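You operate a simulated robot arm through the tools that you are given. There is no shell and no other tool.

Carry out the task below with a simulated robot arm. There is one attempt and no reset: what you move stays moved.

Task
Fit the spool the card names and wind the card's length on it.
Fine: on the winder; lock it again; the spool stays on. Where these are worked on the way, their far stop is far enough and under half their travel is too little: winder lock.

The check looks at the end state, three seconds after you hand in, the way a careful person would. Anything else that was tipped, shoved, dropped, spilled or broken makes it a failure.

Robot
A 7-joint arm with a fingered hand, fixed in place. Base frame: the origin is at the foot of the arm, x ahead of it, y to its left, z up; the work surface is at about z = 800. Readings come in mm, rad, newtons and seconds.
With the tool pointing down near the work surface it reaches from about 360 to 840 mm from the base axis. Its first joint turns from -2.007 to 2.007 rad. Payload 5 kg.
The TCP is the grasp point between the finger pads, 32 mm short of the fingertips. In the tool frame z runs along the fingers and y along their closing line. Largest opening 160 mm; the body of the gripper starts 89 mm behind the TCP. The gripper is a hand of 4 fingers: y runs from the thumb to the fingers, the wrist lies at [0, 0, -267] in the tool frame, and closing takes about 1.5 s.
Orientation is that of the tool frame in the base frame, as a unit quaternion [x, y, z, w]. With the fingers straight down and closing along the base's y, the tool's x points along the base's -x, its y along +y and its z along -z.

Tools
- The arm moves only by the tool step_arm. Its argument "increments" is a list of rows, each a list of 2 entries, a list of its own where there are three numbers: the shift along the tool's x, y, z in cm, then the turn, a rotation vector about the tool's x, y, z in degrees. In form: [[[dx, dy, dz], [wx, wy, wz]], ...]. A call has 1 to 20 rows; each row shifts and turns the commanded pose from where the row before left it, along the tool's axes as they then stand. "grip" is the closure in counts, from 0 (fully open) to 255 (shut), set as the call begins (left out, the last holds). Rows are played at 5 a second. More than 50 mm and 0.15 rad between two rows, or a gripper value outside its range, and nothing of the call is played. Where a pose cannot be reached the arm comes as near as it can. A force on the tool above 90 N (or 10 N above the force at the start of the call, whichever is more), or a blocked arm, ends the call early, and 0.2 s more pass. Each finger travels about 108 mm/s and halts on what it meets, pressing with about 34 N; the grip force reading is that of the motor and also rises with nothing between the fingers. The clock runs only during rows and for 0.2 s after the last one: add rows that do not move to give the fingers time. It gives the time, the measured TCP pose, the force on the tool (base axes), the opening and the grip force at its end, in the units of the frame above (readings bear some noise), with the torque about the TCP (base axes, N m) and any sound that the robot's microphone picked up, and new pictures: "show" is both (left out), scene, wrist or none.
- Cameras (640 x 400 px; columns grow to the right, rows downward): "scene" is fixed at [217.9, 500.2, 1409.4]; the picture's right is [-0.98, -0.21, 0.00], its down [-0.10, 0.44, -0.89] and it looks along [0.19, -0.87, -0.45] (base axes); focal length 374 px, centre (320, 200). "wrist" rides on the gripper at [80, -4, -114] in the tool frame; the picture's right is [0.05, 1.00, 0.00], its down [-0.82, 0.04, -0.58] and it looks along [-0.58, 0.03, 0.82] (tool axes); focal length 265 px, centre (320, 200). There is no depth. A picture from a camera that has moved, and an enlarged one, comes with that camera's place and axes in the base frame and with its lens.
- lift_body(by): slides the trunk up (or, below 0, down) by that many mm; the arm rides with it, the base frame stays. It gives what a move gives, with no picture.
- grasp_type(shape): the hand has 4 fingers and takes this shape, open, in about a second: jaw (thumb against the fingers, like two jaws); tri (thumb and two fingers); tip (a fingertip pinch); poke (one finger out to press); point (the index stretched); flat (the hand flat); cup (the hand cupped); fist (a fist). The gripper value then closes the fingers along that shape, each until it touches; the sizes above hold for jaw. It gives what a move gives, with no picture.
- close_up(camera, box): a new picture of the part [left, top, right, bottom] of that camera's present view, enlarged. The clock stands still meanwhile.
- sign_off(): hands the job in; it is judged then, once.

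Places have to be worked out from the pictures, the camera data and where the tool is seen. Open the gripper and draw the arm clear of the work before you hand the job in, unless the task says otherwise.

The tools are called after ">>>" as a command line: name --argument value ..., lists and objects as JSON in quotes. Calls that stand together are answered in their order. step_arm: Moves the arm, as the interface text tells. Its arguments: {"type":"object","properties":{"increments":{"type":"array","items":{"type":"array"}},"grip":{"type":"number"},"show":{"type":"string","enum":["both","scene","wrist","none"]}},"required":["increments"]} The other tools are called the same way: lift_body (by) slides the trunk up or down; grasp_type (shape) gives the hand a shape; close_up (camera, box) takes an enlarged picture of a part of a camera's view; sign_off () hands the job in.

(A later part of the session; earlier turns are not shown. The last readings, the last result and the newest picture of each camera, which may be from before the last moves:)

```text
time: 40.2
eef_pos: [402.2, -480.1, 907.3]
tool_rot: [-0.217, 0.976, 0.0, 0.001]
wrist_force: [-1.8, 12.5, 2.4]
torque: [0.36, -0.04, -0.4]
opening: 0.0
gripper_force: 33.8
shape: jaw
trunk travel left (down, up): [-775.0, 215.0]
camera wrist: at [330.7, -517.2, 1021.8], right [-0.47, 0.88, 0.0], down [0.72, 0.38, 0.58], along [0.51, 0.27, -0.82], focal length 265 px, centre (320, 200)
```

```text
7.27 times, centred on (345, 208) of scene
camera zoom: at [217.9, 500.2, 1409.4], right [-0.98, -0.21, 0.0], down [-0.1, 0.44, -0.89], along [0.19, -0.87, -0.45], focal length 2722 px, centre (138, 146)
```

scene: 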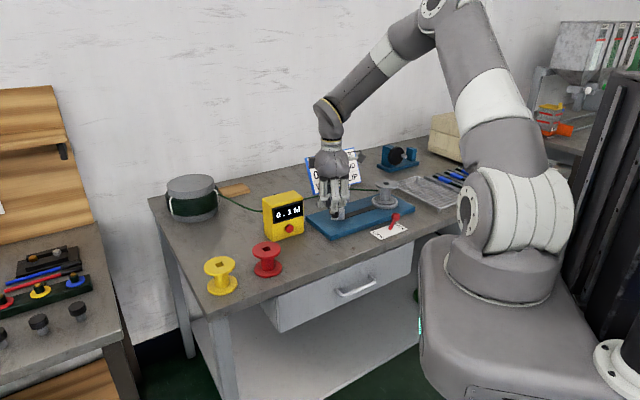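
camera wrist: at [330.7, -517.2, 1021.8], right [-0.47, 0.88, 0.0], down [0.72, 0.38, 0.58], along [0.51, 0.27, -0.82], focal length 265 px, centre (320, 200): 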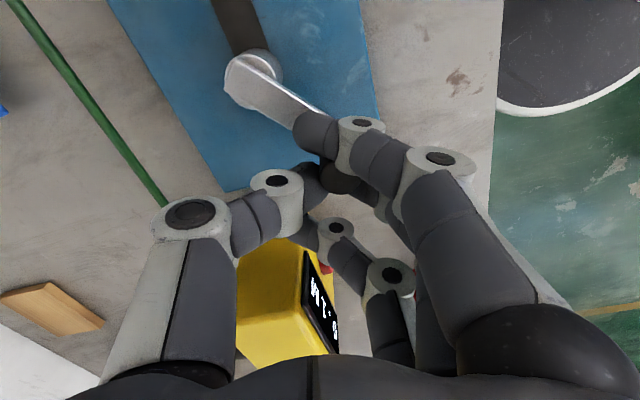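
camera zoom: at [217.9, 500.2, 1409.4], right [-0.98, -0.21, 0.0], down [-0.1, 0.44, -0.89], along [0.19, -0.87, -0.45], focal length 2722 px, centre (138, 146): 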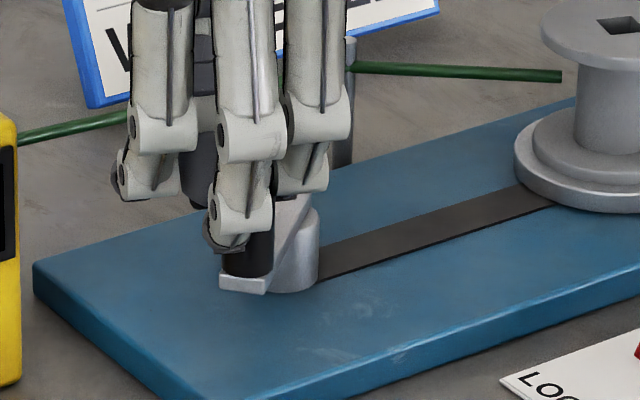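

The crank has turned about 48° and shows 0.1. I'll advance in roughly 12° steps on a 62.5 mm circle and read the counter each time to find its scale.

>>> step_arm --increments '[[[-0.55, -0.35, 0], [0, 0, 0]], [[-0.515, -0.42, 0], [0, 0, 0]], [[0, 0, 0], [0, 0, 0]]]'

>>> close_up --camera "wrist" --box '[200, 20, 400, 220]'

>>> close_up --camera "scene" --box '[255, 180, 425, 250]'

```text
time: 41.0
eef_pos: [413.9, -482.0, 907.9]
tool_rot: [-0.218, 0.976, -0.002, 0.001]
wrist_force: [-0.8, 18.8, 3.1]
torque: [0.47, -0.24, -0.65]
opening: 0.0
gripper_force: 34.0
shape: jaw
trunk travel left (down, up): [-775.0, 215.0]
camera wrist: at [343.0, -520.1, 1022.6], right [-0.47, 0.88, 0.0], down [0.72, 0.39, 0.58], along [0.51, 0.27, -0.82], focal length 265 px, centre (320, 200)
```

scene: 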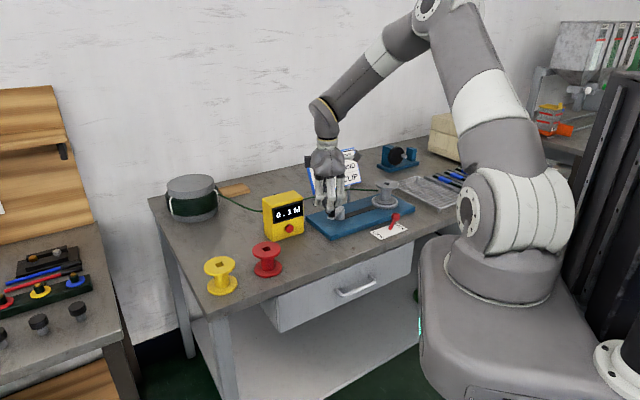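
wrist: 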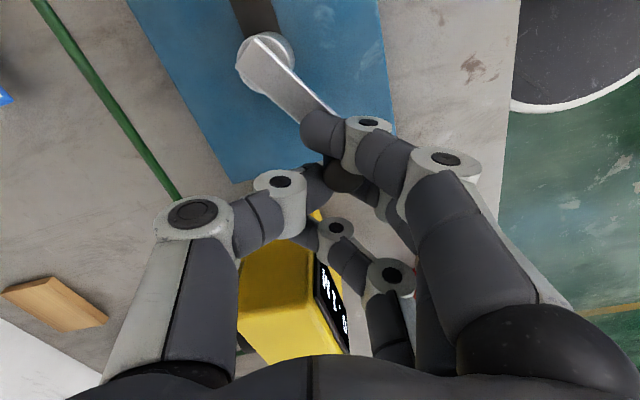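

```text
2.00 times, centred on (300, 120) of wrist
camera zoom: at [343.0, -520.1, 1022.6], right [-0.47, 0.88, 0.0], down [0.72, 0.39, 0.58], along [0.51, 0.27, -0.82], focal length 531 px, centre (360, 360)
```

zoom: 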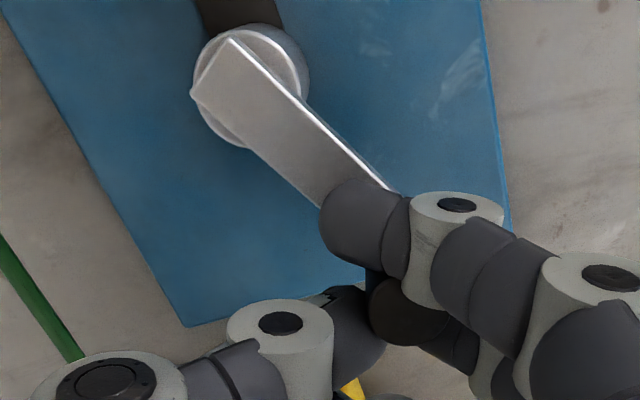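

```text
3.76 times, centred on (340, 215) of scene
camera zoom: at [217.9, 500.2, 1409.4], right [-0.98, -0.21, 0.0], down [-0.1, 0.44, -0.89], along [0.19, -0.87, -0.45], focal length 1409 px, centre (245, 144)
```

zoom: 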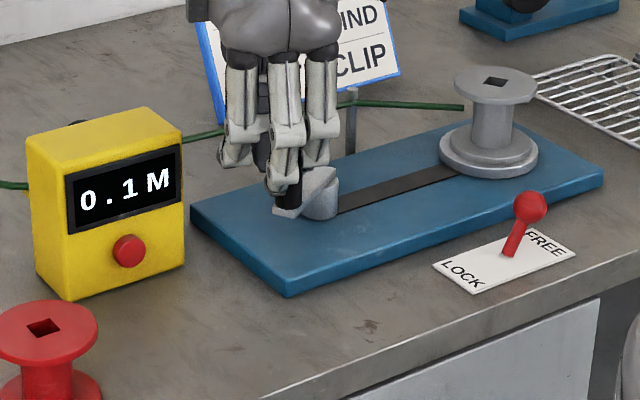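

The bar turned about 11° more and the counter is still 0.1. The knob pushes the hand outward, so I'll widen the circle to 65 mm and advance another 24°.

>>> step_arm --increments '[[[-0.46, -0.5, 0], [0, 0, 0]], [[-0.38, -0.57, 0], [0, 0, 0]], [[-0.22, -0.65, 0], [0, 0, 0]], [[-0.15, -0.66, 0], [0, 0, 0]], [[0, 0, 0], [0, 0, 0]]]'

>>> close_up --camera "wrist" --box '[200, 20, 400, 220]'

>>> close_up --camera "scene" --box '[255, 180, 425, 250]'

```text
time: 42.2
eef_pos: [437.8, -495.4, 909.2]
tool_rot: [-0.218, 0.976, 0.0, 0.001]
wrist_force: [9.3, 36.2, 8.4]
torque: [0.84, -0.58, -1.68]
opening: 0.0
gripper_force: 33.9
shape: jaw
trunk travel left (down, up): [-775.0, 215.0]
camera wrist: at [366.6, -533.5, 1023.3], right [-0.47, 0.88, 0.0], down [0.72, 0.38, 0.58], along [0.51, 0.27, -0.81], focal length 265 px, centre (320, 200)
```

scene: 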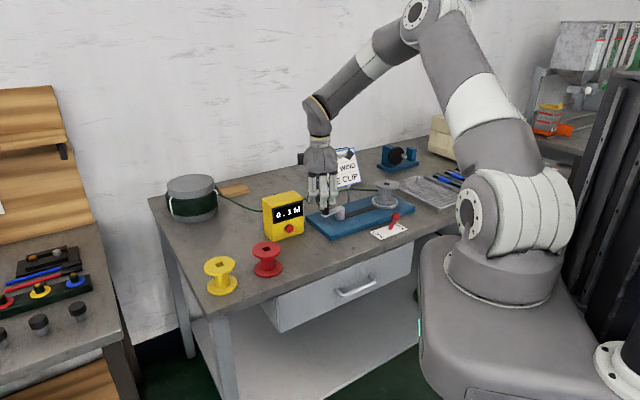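
wrist: 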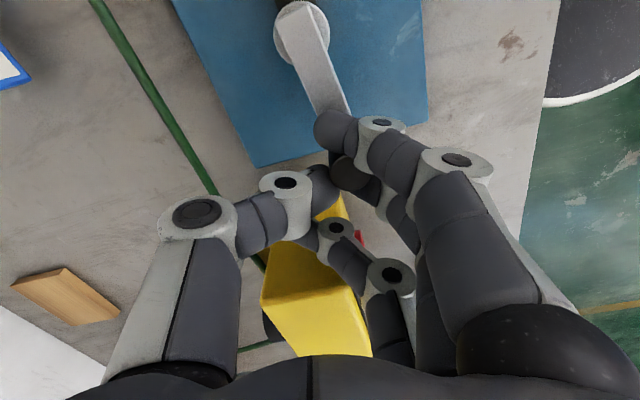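

```text
2.00 times, centred on (300, 120) of wrist
camera zoom: at [366.6, -533.5, 1023.3], right [-0.47, 0.88, 0.0], down [0.72, 0.38, 0.58], along [0.51, 0.27, -0.81], focal length 531 px, centre (360, 360)
```

zoom: 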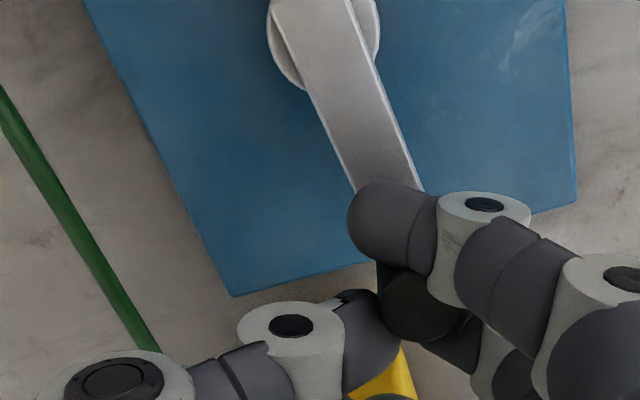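

```text
3.76 times, centred on (340, 215) of scene
camera zoom: at [217.9, 500.2, 1409.4], right [-0.98, -0.21, 0.0], down [-0.1, 0.44, -0.89], along [0.19, -0.87, -0.45], focal length 1409 px, centre (245, 144)
```

zoom: 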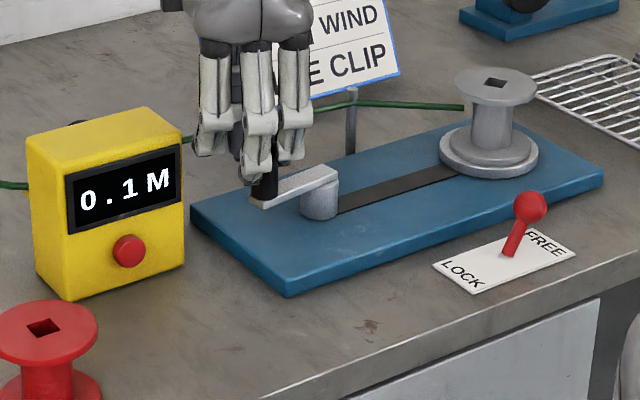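

At about 77° the counter still shows 0.1. The knob has drifted in the cage, with the middle finger pressing it inward, so the grip is poor. I'll open, recentre on the knob, and afterwards turn the hand together with the crank so the grip stays constant.

>>> step_arm --increments '[[[0, 0, 0], [0, 0, 0]], [[0, 0, 0], [0, 0, 0]], [[0, 0, 0], [0, 0, 0]], [[0, 0, 0], [0, 0, 0]], [[0, 0, 0], [0, 0, 0]]]' --grip 155

>>> close_up --camera "wrist" --box '[200, 0, 440, 220]'

>>> close_up --camera "scene" --box '[255, 180, 425, 250]'

```text
time: 43.4
eef_pos: [437.9, -497.6, 906.1]
tool_rot: [-0.218, 0.976, 0.002, 0.002]
wrist_force: [1.0, 0.8, 0.0]
torque: [-0.16, 0.09, 0.01]
opening: 62.3
gripper_force: 0.1
shape: jaw
trunk travel left (down, up): [-775.0, 215.0]
camera wrist: at [366.7, -535.7, 1020.8], right [-0.47, 0.88, 0.0], down [0.72, 0.38, 0.58], along [0.51, 0.28, -0.81], focal length 265 px, centre (320, 200)
```

scene: 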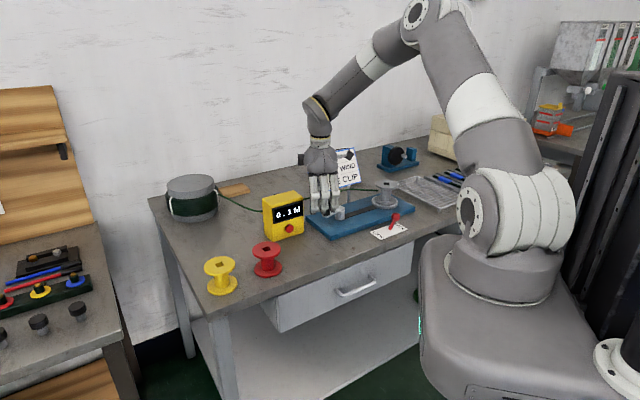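
wrist: 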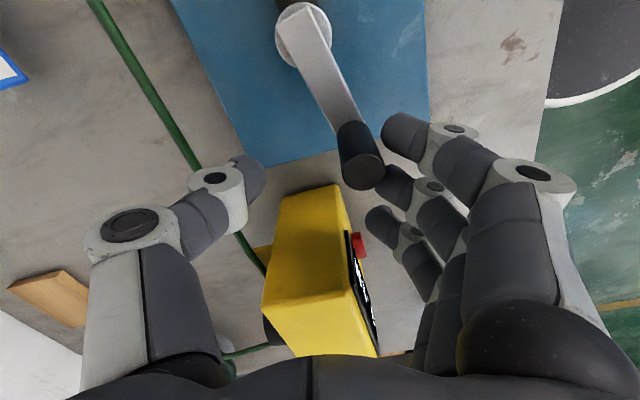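

```text
1.82 times, centred on (320, 110) of wrist
camera zoom: at [366.7, -535.7, 1020.8], right [-0.47, 0.88, 0.0], down [0.72, 0.38, 0.58], along [0.51, 0.28, -0.81], focal length 483 px, centre (320, 364)
```

zoom: 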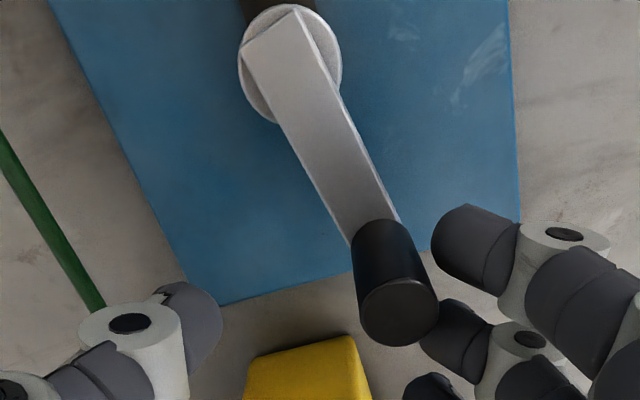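

```text
3.76 times, centred on (340, 215) of scene
camera zoom: at [217.9, 500.2, 1409.4], right [-0.98, -0.21, 0.0], down [-0.1, 0.44, -0.89], along [0.19, -0.87, -0.45], focal length 1409 px, centre (245, 144)
```

zoom: 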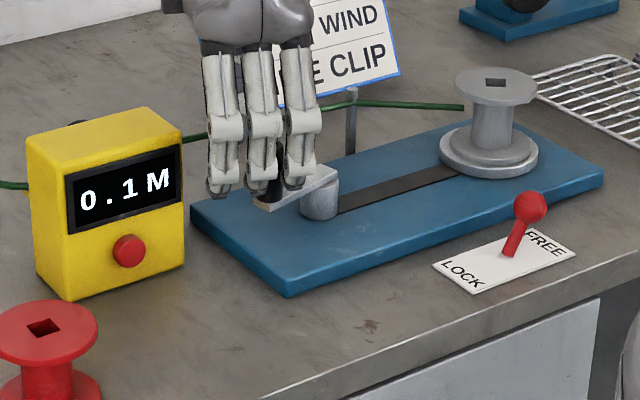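

The knob is free and visible at about (417, -483.5), with the crank at roughly 57° and hub near (380.5, -538.5). I'll move the open hand to centre on the knob, then close.

>>> step_arm --increments '[[[0, 1.1, 0], [0, 0, 0]], [[0, 1.1, 0], [0, 0, 0]], [[1.33, 0, 0.1], [0, 0, 0]], [[0, 0, 0], [0, 0, 0]]]' --grip 155

>>> close_up --camera "wrist" --box '[200, 20, 440, 240]'

```text
time: 44.4
eef_pos: [414.3, -486.3, 906.3]
tool_rot: [-0.218, 0.976, -0.002, 0.001]
wrist_force: [0.2, 0.4, -0.2]
torque: [0.01, 0.02, 0.01]
opening: 62.4
gripper_force: 0.0
shape: jaw
trunk travel left (down, up): [-775.0, 215.0]
camera wrist: at [342.9, -524.2, 1020.7], right [-0.47, 0.88, 0.0], down [0.72, 0.39, 0.58], along [0.51, 0.27, -0.82], focal length 265 px, centre (320, 200)
```

scene: 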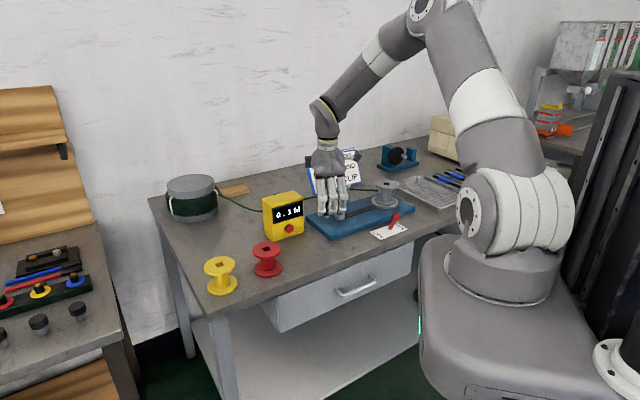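
wrist: 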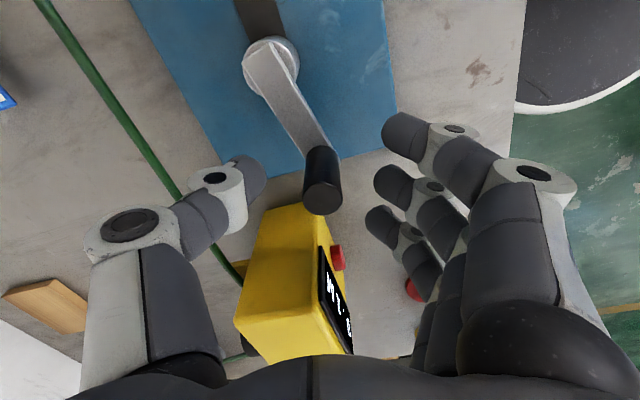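

```text
1.82 times, centred on (320, 130) of wrist
camera zoom: at [342.9, -524.2, 1020.7], right [-0.47, 0.88, 0.0], down [0.72, 0.39, 0.58], along [0.51, 0.27, -0.82], focal length 483 px, centre (320, 327)
```

zoom: 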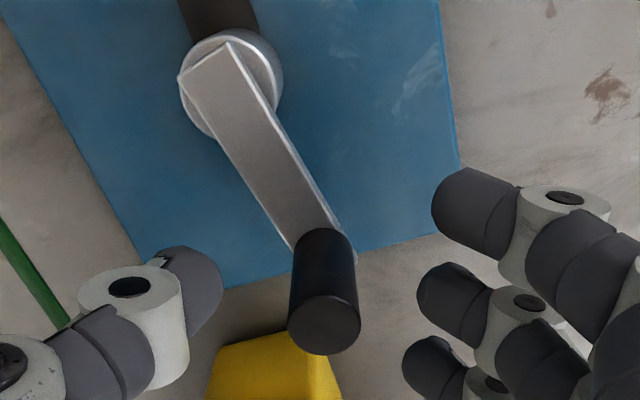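

The knob is nearly centred between thumb and middle finger. I'll nudge 2 mm, close, and check the grip forces.

>>> step_arm --increments '[[[-0.2, 0.1, 0], [0, 0, 0]], [[0, 0, 0], [0, 0, 0]], [[0, 0, 0], [0, 0, 0]], [[0, 0, 0], [0, 0, 0]], [[0, 0, 0], [0, 0, 0]], [[0, 0, 0], [0, 0, 0]], [[0, 0, 0], [0, 0, 0]]]' --grip 235

>>> close_up --camera "wrist" --box '[200, 20, 440, 240]'

```text
time: 46.0
eef_pos: [414.2, -487.8, 906.0]
tool_rot: [-0.217, 0.976, -0.001, 0.001]
wrist_force: [-4.0, -11.4, -1.8]
torque: [-0.01, 0.18, 0.12]
opening: 2.4
gripper_force: 34.3
shape: jaw
trunk travel left (down, up): [-775.0, 215.0]
camera wrist: at [343.1, -524.2, 1020.4], right [-0.47, 0.88, 0.0], down [0.72, 0.38, 0.58], along [0.51, 0.27, -0.82], focal length 265 px, centre (320, 200)
```

scene: 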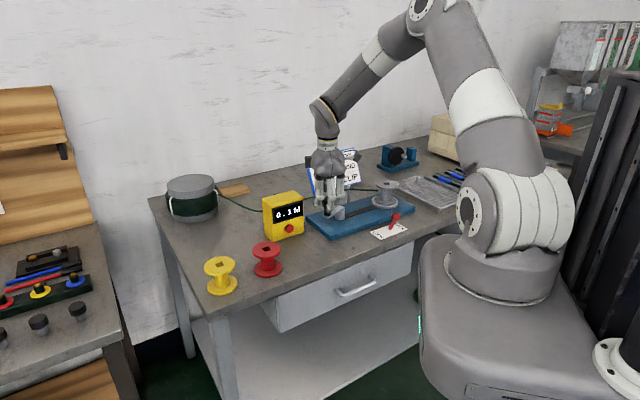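
wrist: 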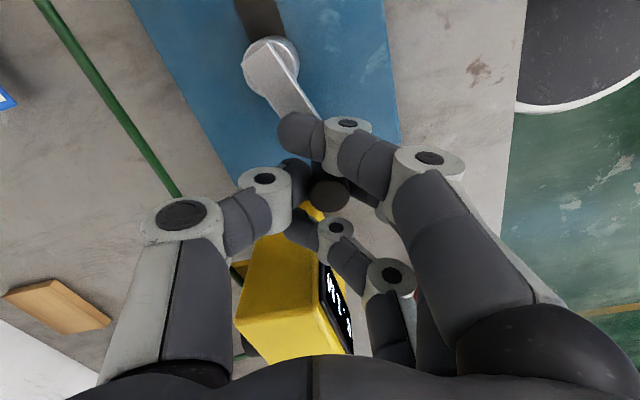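

```text
1.82 times, centred on (320, 130) of wrist
camera zoom: at [343.1, -524.2, 1020.4], right [-0.47, 0.88, 0.0], down [0.72, 0.38, 0.58], along [0.51, 0.27, -0.82], focal length 483 px, centre (320, 327)
```

zoom: 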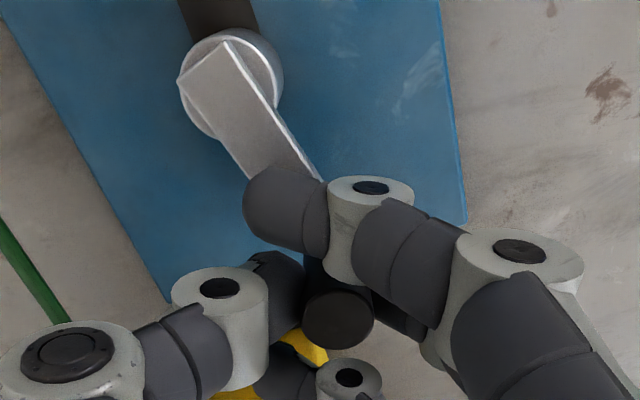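

The grip is good, with the knob between thumb and middle finger and about 12 N inward pull. I'll relieve that slightly and turn the crank and hand together 32° clockwise about the hub.

>>> step_arm --increments '[[[0.18, -0.1, 0], [0, 0, 0]], [[-0.4, -0.77, 0], [0, 0, 8]], [[-0.4, -0.77, 0], [0, 0, 8]], [[-0.4, -0.77, 0], [0, 0, 8]], [[-0.4, -0.77, 0], [0, 0, 8]], [[0, 0, 0], [0, 0, 0]]]'

>>> close_up --camera "wrist" --box '[200, 20, 440, 240]'

>>> close_up --camera "scene" --box '[255, 180, 425, 250]'

```text
time: 47.4
eef_pos: [436.9, -513.1, 906.2]
tool_rot: [0.061, 0.998, 0.001, 0.001]
wrist_force: [-4.5, -2.5, -5.4]
torque: [0.19, 0.06, 0.07]
opening: 1.8
gripper_force: 33.8
shape: jaw
trunk travel left (down, up): [-775.0, 215.0]
camera wrist: at [355.8, -507.4, 1020.4], right [0.07, 1.0, 0.0], down [0.81, -0.06, 0.58], along [0.58, -0.04, -0.82], focal length 265 px, centre (320, 200)
```

scene: 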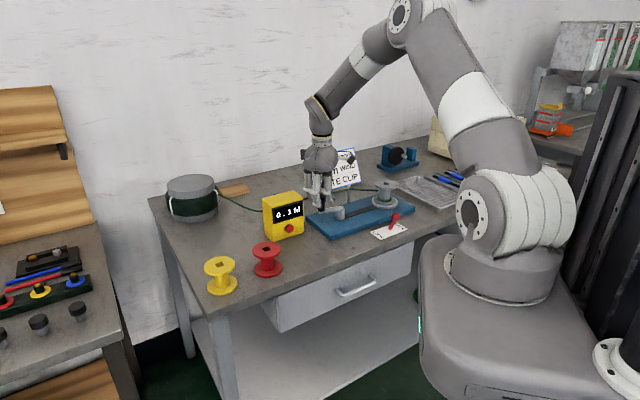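
wrist: 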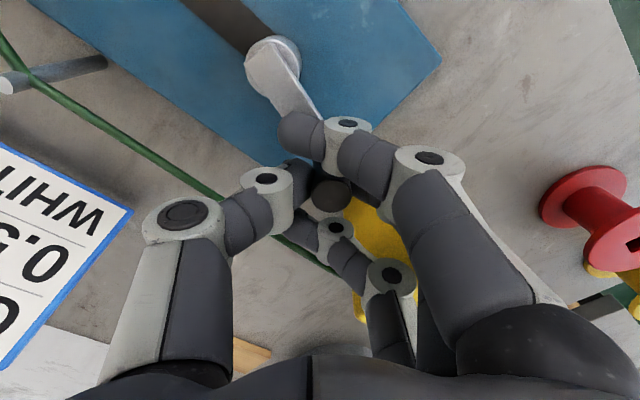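

```text
1.82 times, centred on (320, 130) of wrist
camera zoom: at [355.8, -507.4, 1020.4], right [0.07, 1.0, 0.0], down [0.81, -0.06, 0.58], along [0.58, -0.04, -0.82], focal length 483 px, centre (320, 327)
```

zoom: 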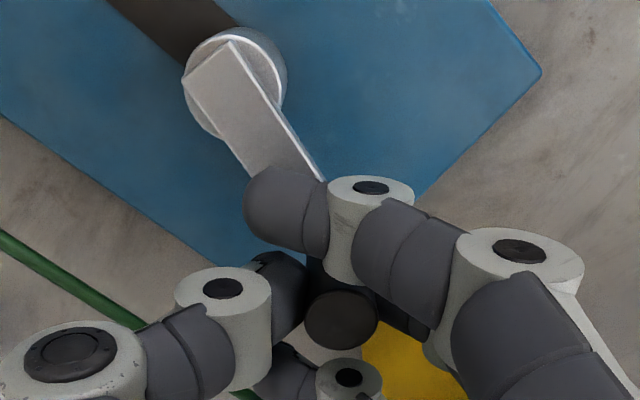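

```text
3.76 times, centred on (340, 215) of scene
camera zoom: at [217.9, 500.2, 1409.4], right [-0.98, -0.21, 0.0], down [-0.1, 0.44, -0.89], along [0.19, -0.87, -0.45], focal length 1409 px, centre (245, 144)
```

zoom: 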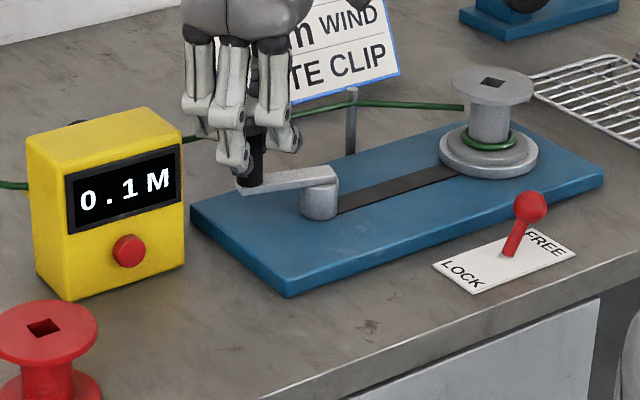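

That works well: low forces, steady grip, and a turn of wire now shows on the spool. Total crank angle is about 110° with the counter at 0.1. I'll continue another 24°.

>>> step_arm --increments '[[[-0.4, -0.77, 0], [0, 0, 8]], [[-0.4, -0.77, 0], [0, 0, 8]], [[-0.4, -0.77, 0], [0, 0, 8]], [[0, 0, 0], [0, 0, 0]]]'

>>> close_up --camera "scene" --box '[255, 180, 425, 250]'

```text
time: 48.4
eef_pos: [441.5, -538.8, 905.7]
tool_rot: [0.268, 0.963, -0.001, 0.0]
wrist_force: [-5.7, 0.0, -7.3]
torque: [0.16, -0.01, 0.03]
opening: 1.6
gripper_force: 34.2
shape: jaw
trunk travel left (down, up): [-775.0, 215.0]
camera wrist: at [370.2, -500.6, 1020.5], right [0.47, 0.88, 0.0], down [0.72, -0.38, 0.58], along [0.51, -0.27, -0.82], focal length 265 px, centre (320, 200)
```

scene: 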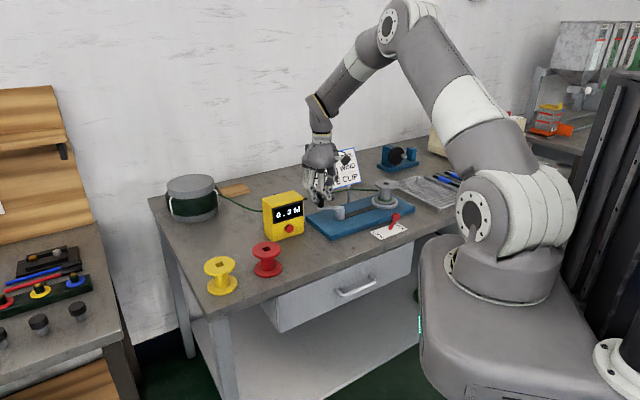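
wrist: 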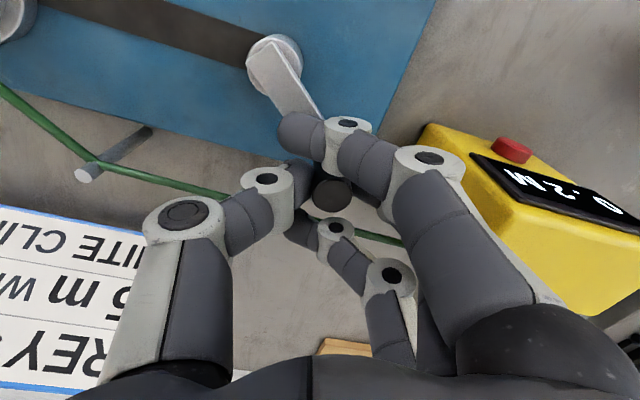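

```text
3.76 times, centred on (340, 215) of scene
camera zoom: at [217.9, 500.2, 1409.4], right [-0.98, -0.21, 0.0], down [-0.1, 0.44, -0.89], along [0.19, -0.87, -0.45], focal length 1409 px, centre (245, 144)
```

zoom: 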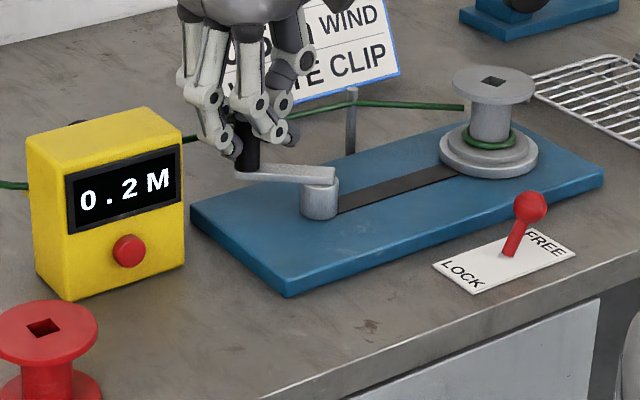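

The counter switched to 0.2 between about 110° and 134°, suggesting roughly 0.45 m per turn with rounding. I'll continue 40° more.

>>> step_arm --increments '[[[-0.4, -0.77, 0], [0, 0, 8]], [[-0.4, -0.77, 0], [0, 0, 8]], [[-0.4, -0.77, 0], [0, 0, 8]], [[-0.4, -0.77, 0], [0, 0, 8]], [[-0.4, -0.77, 0], [0, 0, 8]], [[0, 0, 0], [0, 0, 0]]]'

>>> close_up --camera "scene" --box '[255, 180, 425, 250]'

```text
time: 49.8
eef_pos: [426.7, -577.4, 906.7]
tool_rot: [0.581, 0.814, 0.0, 0.0]
wrist_force: [-13.6, 11.6, -8.3]
torque: [0.29, 0.09, 0.02]
opening: 1.6
gripper_force: 33.6
shape: jaw
trunk travel left (down, up): [-775.0, 215.0]
camera wrist: at [396.6, -503.1, 1021.1], right [0.93, 0.37, 0.0], down [0.3, -0.76, 0.58], along [0.22, -0.54, -0.82], focal length 265 px, centre (320, 200)
```

scene: 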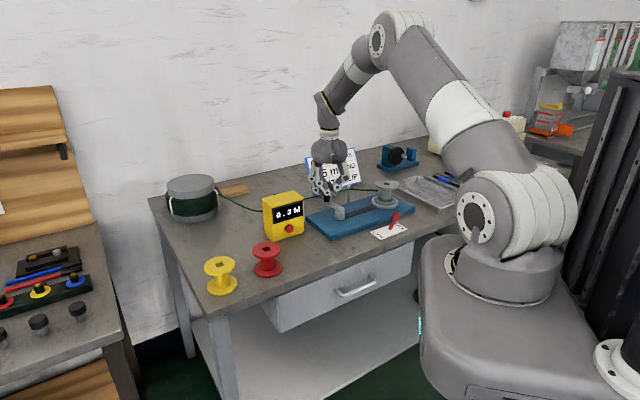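
wrist: 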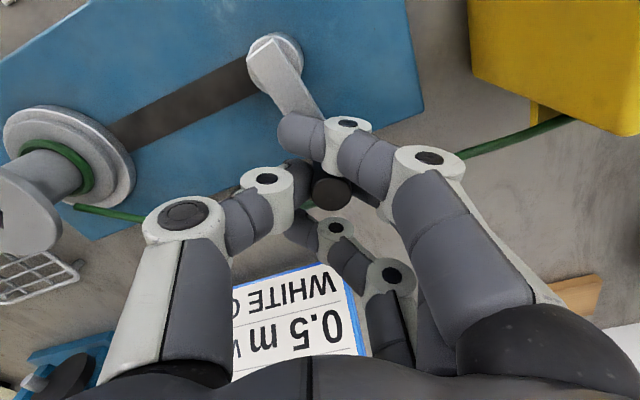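

```text
3.76 times, centred on (340, 215) of scene
camera zoom: at [217.9, 500.2, 1409.4], right [-0.98, -0.21, 0.0], down [-0.1, 0.44, -0.89], along [0.19, -0.87, -0.45], focal length 1409 px, centre (245, 144)
```

zoom: 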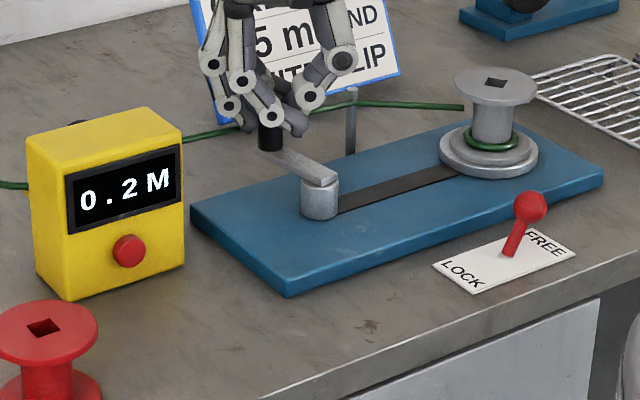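

The total is now about 174° and the counter shows 0.2. There's 18 N of pull toward the hub, so I'll ease in 2 mm and advance 24° more.

>>> step_arm --increments '[[[0.17, -0.1, 0], [0, 0, 0]], [[-0.4, -0.76, 0], [0, 0, 8]], [[-0.4, -0.76, 0], [0, 0, 8]], [[-0.4, -0.76, 0], [0, 0, 8]], [[0, 0, 0], [0, 0, 0]]]'

>>> close_up --camera "scene" --box '[255, 180, 425, 250]'

```text
time: 51.0
eef_pos: [406.2, -593.3, 906.1]
tool_rot: [0.738, 0.675, 0.0, 0.001]
wrist_force: [-5.1, 9.9, -5.9]
torque: [0.15, -0.08, 0.03]
opening: 1.6
gripper_force: 34.3
shape: jaw
trunk travel left (down, up): [-775.0, 215.0]
camera wrist: at [409.0, -511.6, 1020.8], right [1.0, -0.03, 0.0], down [-0.03, -0.82, 0.58], along [-0.02, -0.58, -0.82], focal length 265 px, centre (320, 200)
```

scene: 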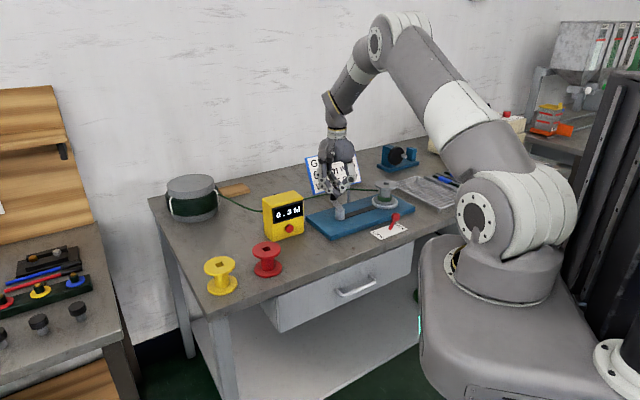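
wrist: 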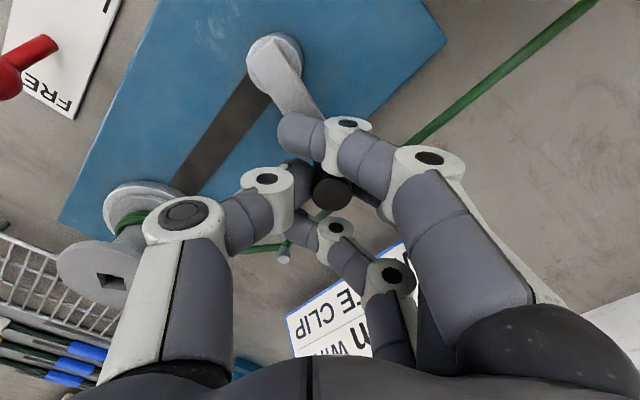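

```text
3.76 times, centred on (340, 215) of scene
camera zoom: at [217.9, 500.2, 1409.4], right [-0.98, -0.21, 0.0], down [-0.1, 0.44, -0.89], along [0.19, -0.87, -0.45], focal length 1409 px, centre (245, 144)
```

zoom: 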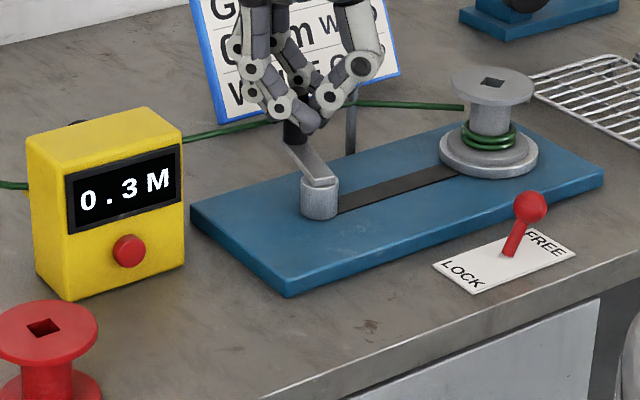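

It shows 0.3 at about 198°. The transitions fit a rounding display at about 0.47 m/turn, so 0.5 m should fall near 380°. I'll continue 40° toward the next change.

>>> step_arm --increments '[[[0.08, -0.05, 0], [0, 0, 0]], [[-0.4, -0.76, 0], [0, 0, 8]], [[-0.4, -0.76, 0], [0, 0, 8]], [[-0.4, -0.76, 0], [0, 0, 8]], [[-0.4, -0.76, 0], [0, 0, 8]], [[-0.4, -0.76, 0], [0, 0, 8]], [[0, 0, 0], [0, 0, 0]]]'

>>> close_up --camera "scene" --box '[255, 180, 425, 250]'

```text
time: 52.6
eef_pos: [365.2, -596.3, 907.0]
tool_rot: [0.924, 0.383, 0.0, 0.0]
wrist_force: [2.6, 12.7, -8.9]
torque: [0.1, -0.14, 0.08]
opening: 1.5
gripper_force: 34.3
shape: jaw
trunk travel left (down, up): [-775.0, 215.0]
camera wrist: at [419.1, -535.6, 1021.2], right [0.74, -0.67, 0.0], down [-0.55, -0.61, 0.58], along [-0.39, -0.43, -0.82], focal length 265 px, centre (320, 200)
```

scene: 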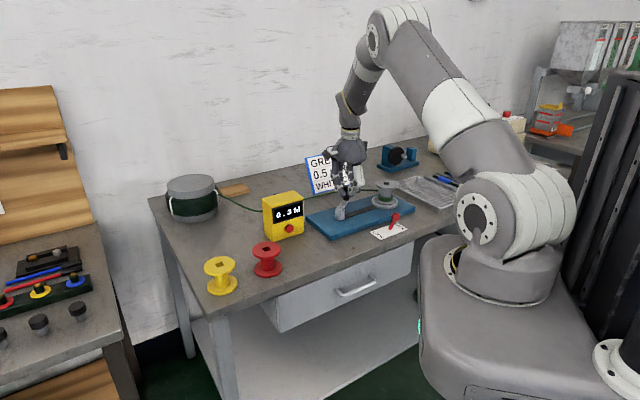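
wrist: 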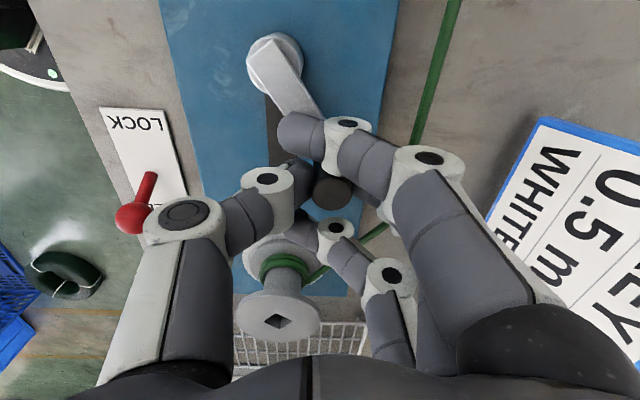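

```text
3.76 times, centred on (340, 215) of scene
camera zoom: at [217.9, 500.2, 1409.4], right [-0.98, -0.21, 0.0], down [-0.1, 0.44, -0.89], along [0.19, -0.87, -0.45], focal length 1409 px, centre (245, 144)
```

zoom: 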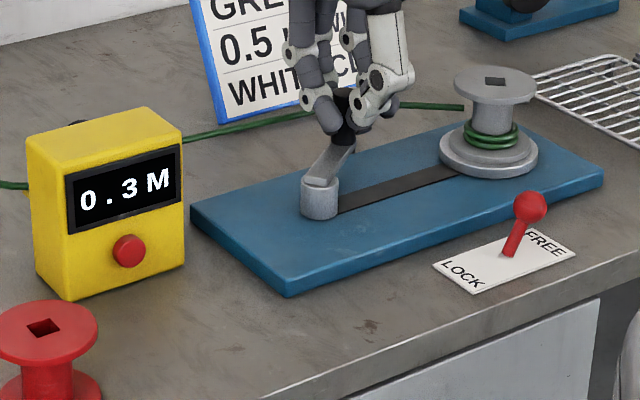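

The total is about 238° and the counter still shows 0.3. I'll step 16° further.

>>> step_arm --increments '[[[0.1, -0.06, 0], [0, 0, 0]], [[-0.4, -0.75, 0], [0, 0, 8]], [[-0.4, -0.75, 0], [0, 0, 8]], [[0, 0, 0], [0, 0, 0]]]' --show "none"

>>> close_up --camera "scene" --box '[255, 180, 425, 250]'

```text
time: 53.6
eef_pos: [349.4, -589.2, 907.3]
tool_rot: [0.968, 0.252, 0.001, 0.001]
wrist_force: [7.2, 14.5, -7.9]
torque: [0.17, -0.24, 0.1]
opening: 1.1
gripper_force: 34.2
shape: jaw
trunk travel left (down, up): [-775.0, 215.0]
```

```text
3.76 times, centred on (340, 215) of scene
camera zoom: at [217.9, 500.2, 1409.4], right [-0.98, -0.21, 0.0], down [-0.1, 0.44, -0.89], along [0.19, -0.87, -0.45], focal length 1409 px, centre (245, 144)
```

zoom: 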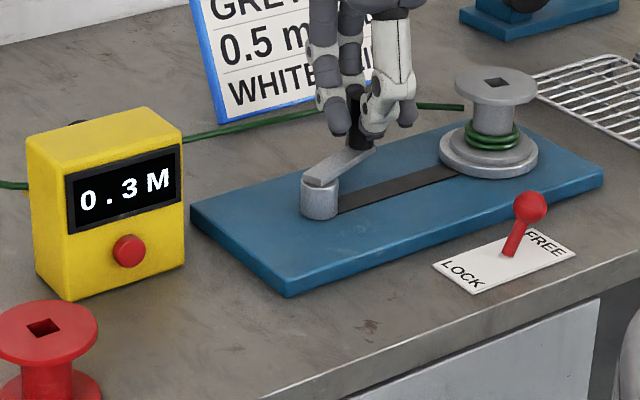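

It still shows 0.3 at about 254°. I'll step 8° with a small radial ease.

>>> step_arm --increments '[[[0.15, -0.09, 0], [0, 0, 0]], [[-0.39, -0.74, 0], [0, 0, 8]], [[0, 0, 0], [0, 0, 0]]]' --show "none"

>>> close_up --camera "scene" --box '[255, 180, 425, 250]'

```text
time: 54.4
eef_pos: [343.4, -583.9, 906.9]
tool_rot: [0.983, 0.183, 0.0, 0.001]
wrist_force: [7.9, 11.6, -4.8]
torque: [0.04, -0.24, 0.08]
opening: 1.3
gripper_force: 34.0
shape: jaw
trunk travel left (down, up): [-775.0, 215.0]
```

```text
3.76 times, centred on (340, 215) of scene
camera zoom: at [217.9, 500.2, 1409.4], right [-0.98, -0.21, 0.0], down [-0.1, 0.44, -0.89], along [0.19, -0.87, -0.45], focal length 1409 px, centre (245, 144)
```

zoom: 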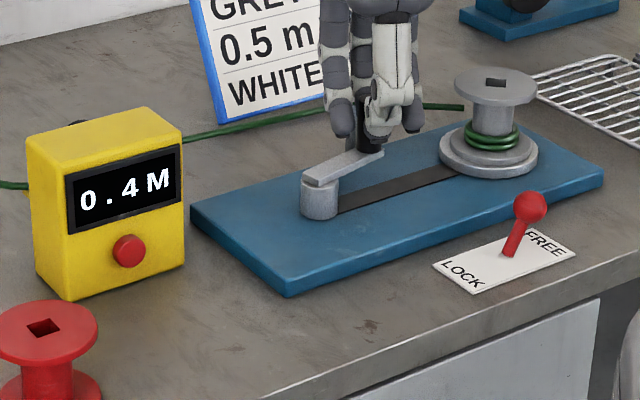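

The counter changed to 0.4 between 254° and 262°, so it's about 74° per 0.1 m and the 0.5 display should begin near 332°, with exactly 0.5 m near 369°. I'll advance 40° to about 302°.

>>> step_arm --increments '[[[0.1, -0.06, 0], [0, 0, 0]], [[-0.39, -0.74, 0], [0, 0, 8]], [[-0.39, -0.74, 0], [0, 0, 8]], [[-0.39, -0.74, 0], [0, 0, 8]], [[-0.39, -0.74, 0], [0, 0, 8]], [[-0.39, -0.74, 0], [0, 0, 8]], [[0, 0, 0], [0, 0, 0]]]'

>>> close_up --camera "scene" --box '[255, 180, 425, 250]'

```text
time: 56.0
eef_pos: [323.0, -548.1, 907.0]
tool_rot: [0.986, -0.165, 0.001, 0.001]
wrist_force: [12.7, 4.6, -3.1]
torque: [-0.08, -0.17, 0.1]
opening: 1.5
gripper_force: 33.6
shape: jaw
trunk travel left (down, up): [-775.0, 215.0]
camera wrist: at [399.5, -570.5, 1021.1], right [-0.28, -0.96, 0.0], down [-0.79, 0.23, 0.58], along [-0.55, 0.16, -0.82], focal length 265 px, centre (320, 200)
```

scene: 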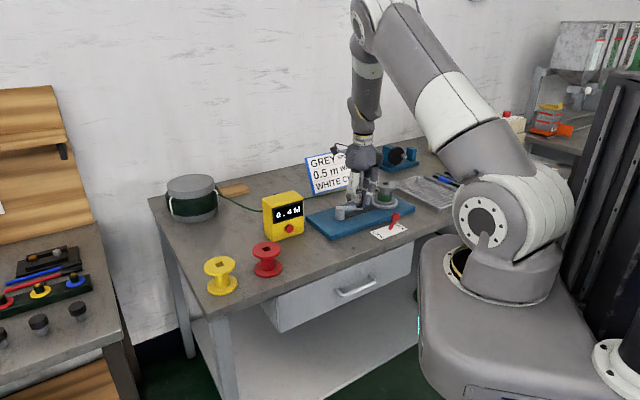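
wrist: 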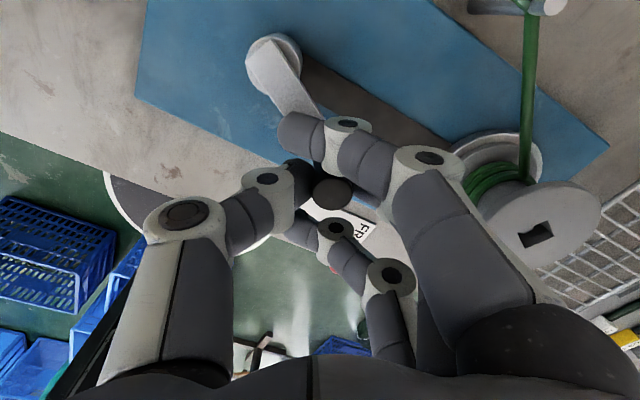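

```text
3.76 times, centred on (340, 215) of scene
camera zoom: at [217.9, 500.2, 1409.4], right [-0.98, -0.21, 0.0], down [-0.1, 0.44, -0.89], along [0.19, -0.87, -0.45], focal length 1409 px, centre (245, 144)
```

zoom: 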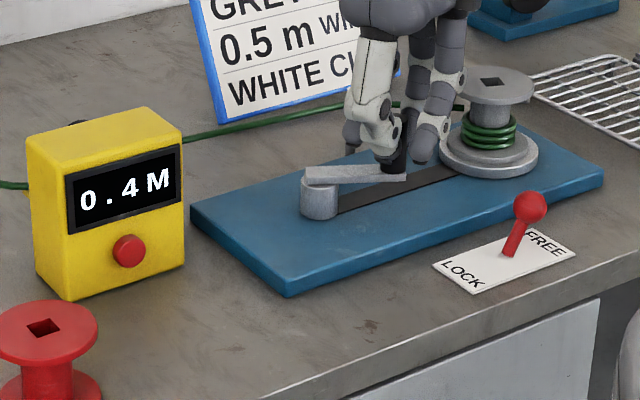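

The counter shows 0.4 at about 302° and forces are low. I'll advance 16° more.

>>> step_arm --increments '[[[0.08, -0.05, 0], [0, 0, 0]], [[-0.39, -0.74, 0], [0, 0, 8]], [[-0.39, -0.74, 0], [0, 0, 8]], [[0, 0, 0], [0, 0, 0]]]' --show "none"

>>> close_up --camera "scene" --box '[255, 180, 425, 250]'

```text
time: 57.0
eef_pos: [321.3, -531.5, 906.7]
tool_rot: [0.954, -0.299, 0.0, 0.0]
wrist_force: [13.5, 1.0, -3.4]
torque: [-0.11, -0.17, 0.13]
opening: 1.6
gripper_force: 33.7
shape: jaw
trunk travel left (down, up): [-775.0, 215.0]
```

```text
3.76 times, centred on (340, 215) of scene
camera zoom: at [217.9, 500.2, 1409.4], right [-0.98, -0.21, 0.0], down [-0.1, 0.44, -0.89], along [0.19, -0.87, -0.45], focal length 1409 px, centre (245, 144)
```

zoom: 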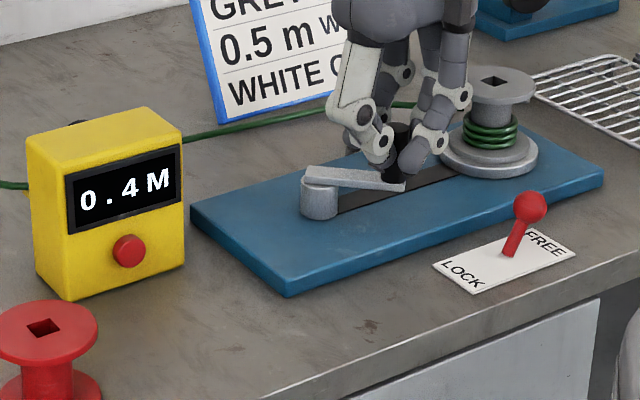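

It's still 0.4 at about 318°. I'll step 8° at a time to catch the change to 0.5.

>>> step_arm --increments '[[[0.05, -0.03, 0], [0, 0, 0]], [[-0.39, -0.74, 0], [0, 0, 8]], [[0, 0, 0], [0, 0, 0]]]' --show "none"

>>> close_up --camera "scene" --box '[255, 180, 425, 250]'

```text
time: 57.8
eef_pos: [323.0, -523.8, 906.8]
tool_rot: [0.931, -0.365, 0.001, 0.001]
wrist_force: [11.0, -0.8, 0.8]
torque: [-0.18, -0.09, 0.14]
opening: 1.4
gripper_force: 34.1
shape: jaw
trunk travel left (down, up): [-775.0, 215.0]
```

```text
3.76 times, centred on (340, 215) of scene
camera zoom: at [217.9, 500.2, 1409.4], right [-0.98, -0.21, 0.0], down [-0.1, 0.44, -0.89], along [0.19, -0.87, -0.45], focal length 1409 px, centre (245, 144)
```

zoom: 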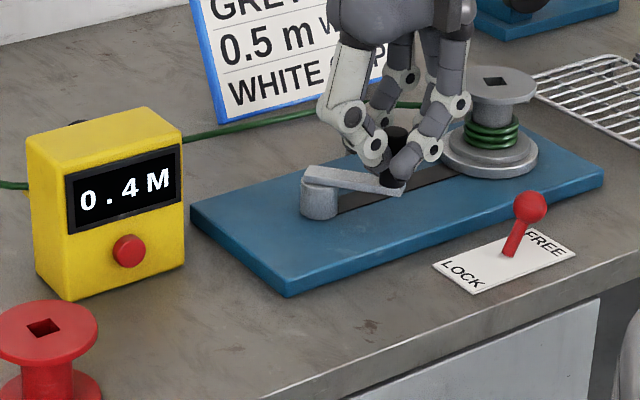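

It's 0.4 at about 326°. I'll take another 8°.

>>> step_arm --increments '[[[-0.39, -0.74, 0], [0, 0, 8]], [[0, 0, 0], [0, 0, 0]]]' --show "none"

>>> close_up --camera "scene" --box '[255, 180, 425, 250]'

```text
time: 58.4
eef_pos: [324.9, -515.8, 906.6]
tool_rot: [0.903, -0.43, 0.002, -0.001]
wrist_force: [12.0, -3.4, -1.2]
torque: [-0.19, -0.09, 0.09]
opening: 1.6
gripper_force: 33.7
shape: jaw
trunk travel left (down, up): [-775.0, 215.0]
```

```text
3.76 times, centred on (340, 215) of scene
camera zoom: at [217.9, 500.2, 1409.4], right [-0.98, -0.21, 0.0], down [-0.1, 0.44, -0.89], along [0.19, -0.87, -0.45], focal length 1409 px, centre (245, 144)
```

zoom: 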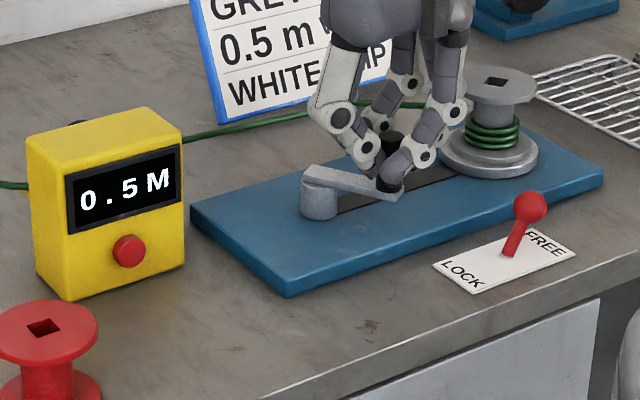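

The counter changed to 0.5 between 326° and 334°. Spacing is about 72° per 0.1 m, so exactly 0.50 m is about 36° past the change. I'll turn 32° more.

>>> step_arm --increments '[[[0.05, -0.03, 0], [0, 0, 0]], [[-0.39, -0.74, 0], [0, 0, 8]], [[-0.39, -0.74, 0], [0, 0, 8]], [[-0.39, -0.74, 0], [0, 0, 8]], [[-0.39, -0.74, 0], [0, 0, 8]], [[0, 0, 0], [0, 0, 0]]]'

>>> close_up --camera "scene" --box '[255, 180, 425, 250]'

```text
time: 59.8
eef_pos: [343.3, -489.9, 906.2]
tool_rot: [0.749, -0.663, 0.001, 0.001]
wrist_force: [9.3, -8.5, 0.7]
torque: [-0.22, -0.02, 0.16]
opening: 1.5
gripper_force: 34.7
shape: jaw
trunk travel left (down, up): [-775.0, 215.0]
camera wrist: at [358.5, -568.4, 1020.8], right [-0.98, -0.17, 0.0], down [-0.14, 0.81, 0.58], along [-0.1, 0.57, -0.82], focal length 265 px, centre (320, 200)
```

scene: 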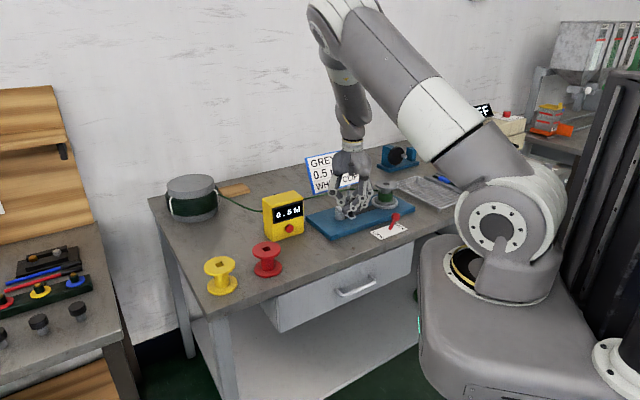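
wrist: 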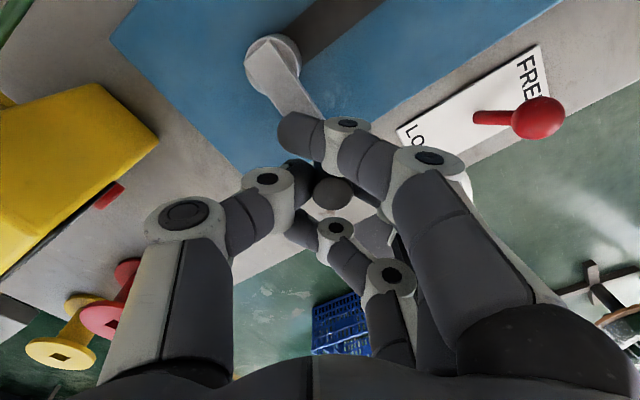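

```text
3.76 times, centred on (340, 215) of scene
camera zoom: at [217.9, 500.2, 1409.4], right [-0.98, -0.21, 0.0], down [-0.1, 0.44, -0.89], along [0.19, -0.87, -0.45], focal length 1409 px, centre (245, 144)
```

zoom: 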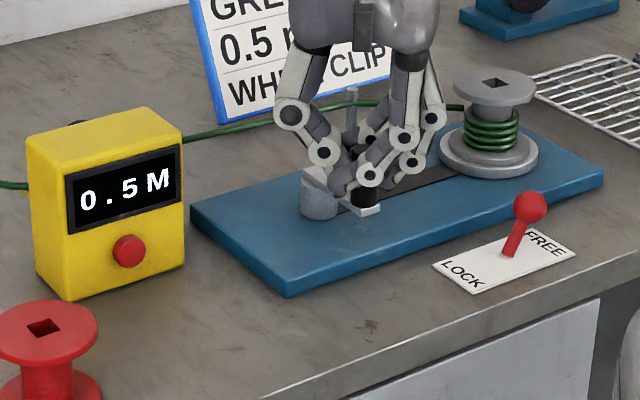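

The crank has turned about 366°, so the length should be about 0.50 m, and the counter reads 0.5 M. I'll open the fingers, check the crank stays put, and rise off the knob.

>>> step_arm --increments '[[[0, 0, 0], [0, 0, 0]], [[0, 0, 0], [0, 0, 0]], [[0, 0, 0], [0, 0, 0]], [[0, 0, 0], [0, 0, 0]], [[0, 0, 0], [0, 0, 0]], [[0, 0, -2], [0, 0, 0]], [[0, 0, -3], [0, 0, 0]], [[0, 0, -4], [0, 0, 0]], [[0, 0, 0], [0, 0, 0]]]' --grip 140

>>> close_up --camera "scene" --box '[255, 180, 425, 250]'

```text
time: 61.8
eef_pos: [342.9, -487.4, 996.8]
tool_rot: [0.749, -0.662, 0.001, 0.001]
wrist_force: [0.5, 0.2, 0.3]
torque: [0.0, -0.01, 0.0]
opening: 71.6
gripper_force: 0.1
shape: jaw
trunk travel left (down, up): [-775.0, 215.0]
camera wrist: at [356.9, -567.6, 1110.9], right [-0.98, -0.17, 0.0], down [-0.14, 0.8, 0.58], along [-0.1, 0.57, -0.82], focal length 265 px, centre (320, 200)
```

scene: 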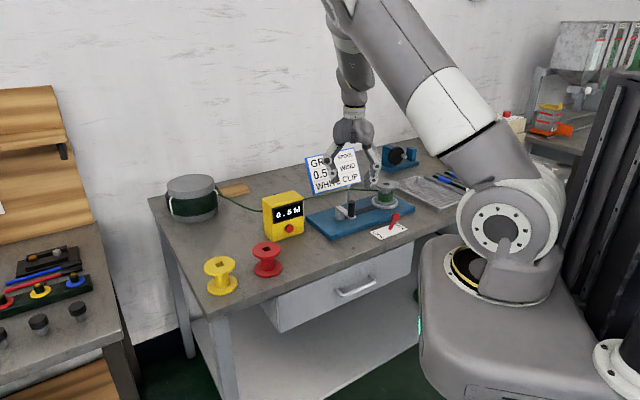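
wrist: 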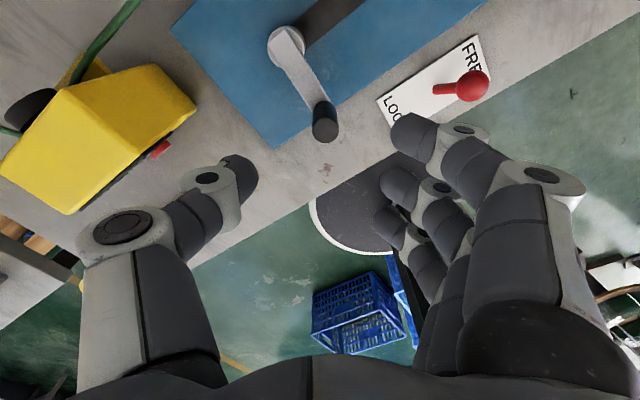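

```text
3.76 times, centred on (340, 215) of scene
camera zoom: at [217.9, 500.2, 1409.4], right [-0.98, -0.21, 0.0], down [-0.1, 0.44, -0.89], along [0.19, -0.87, -0.45], focal length 1409 px, centre (245, 144)
```

zoom: 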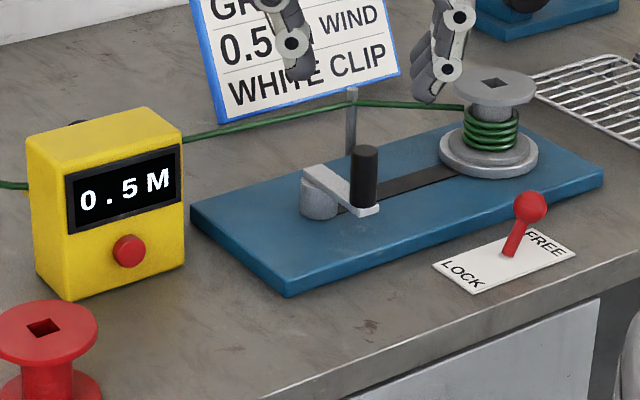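

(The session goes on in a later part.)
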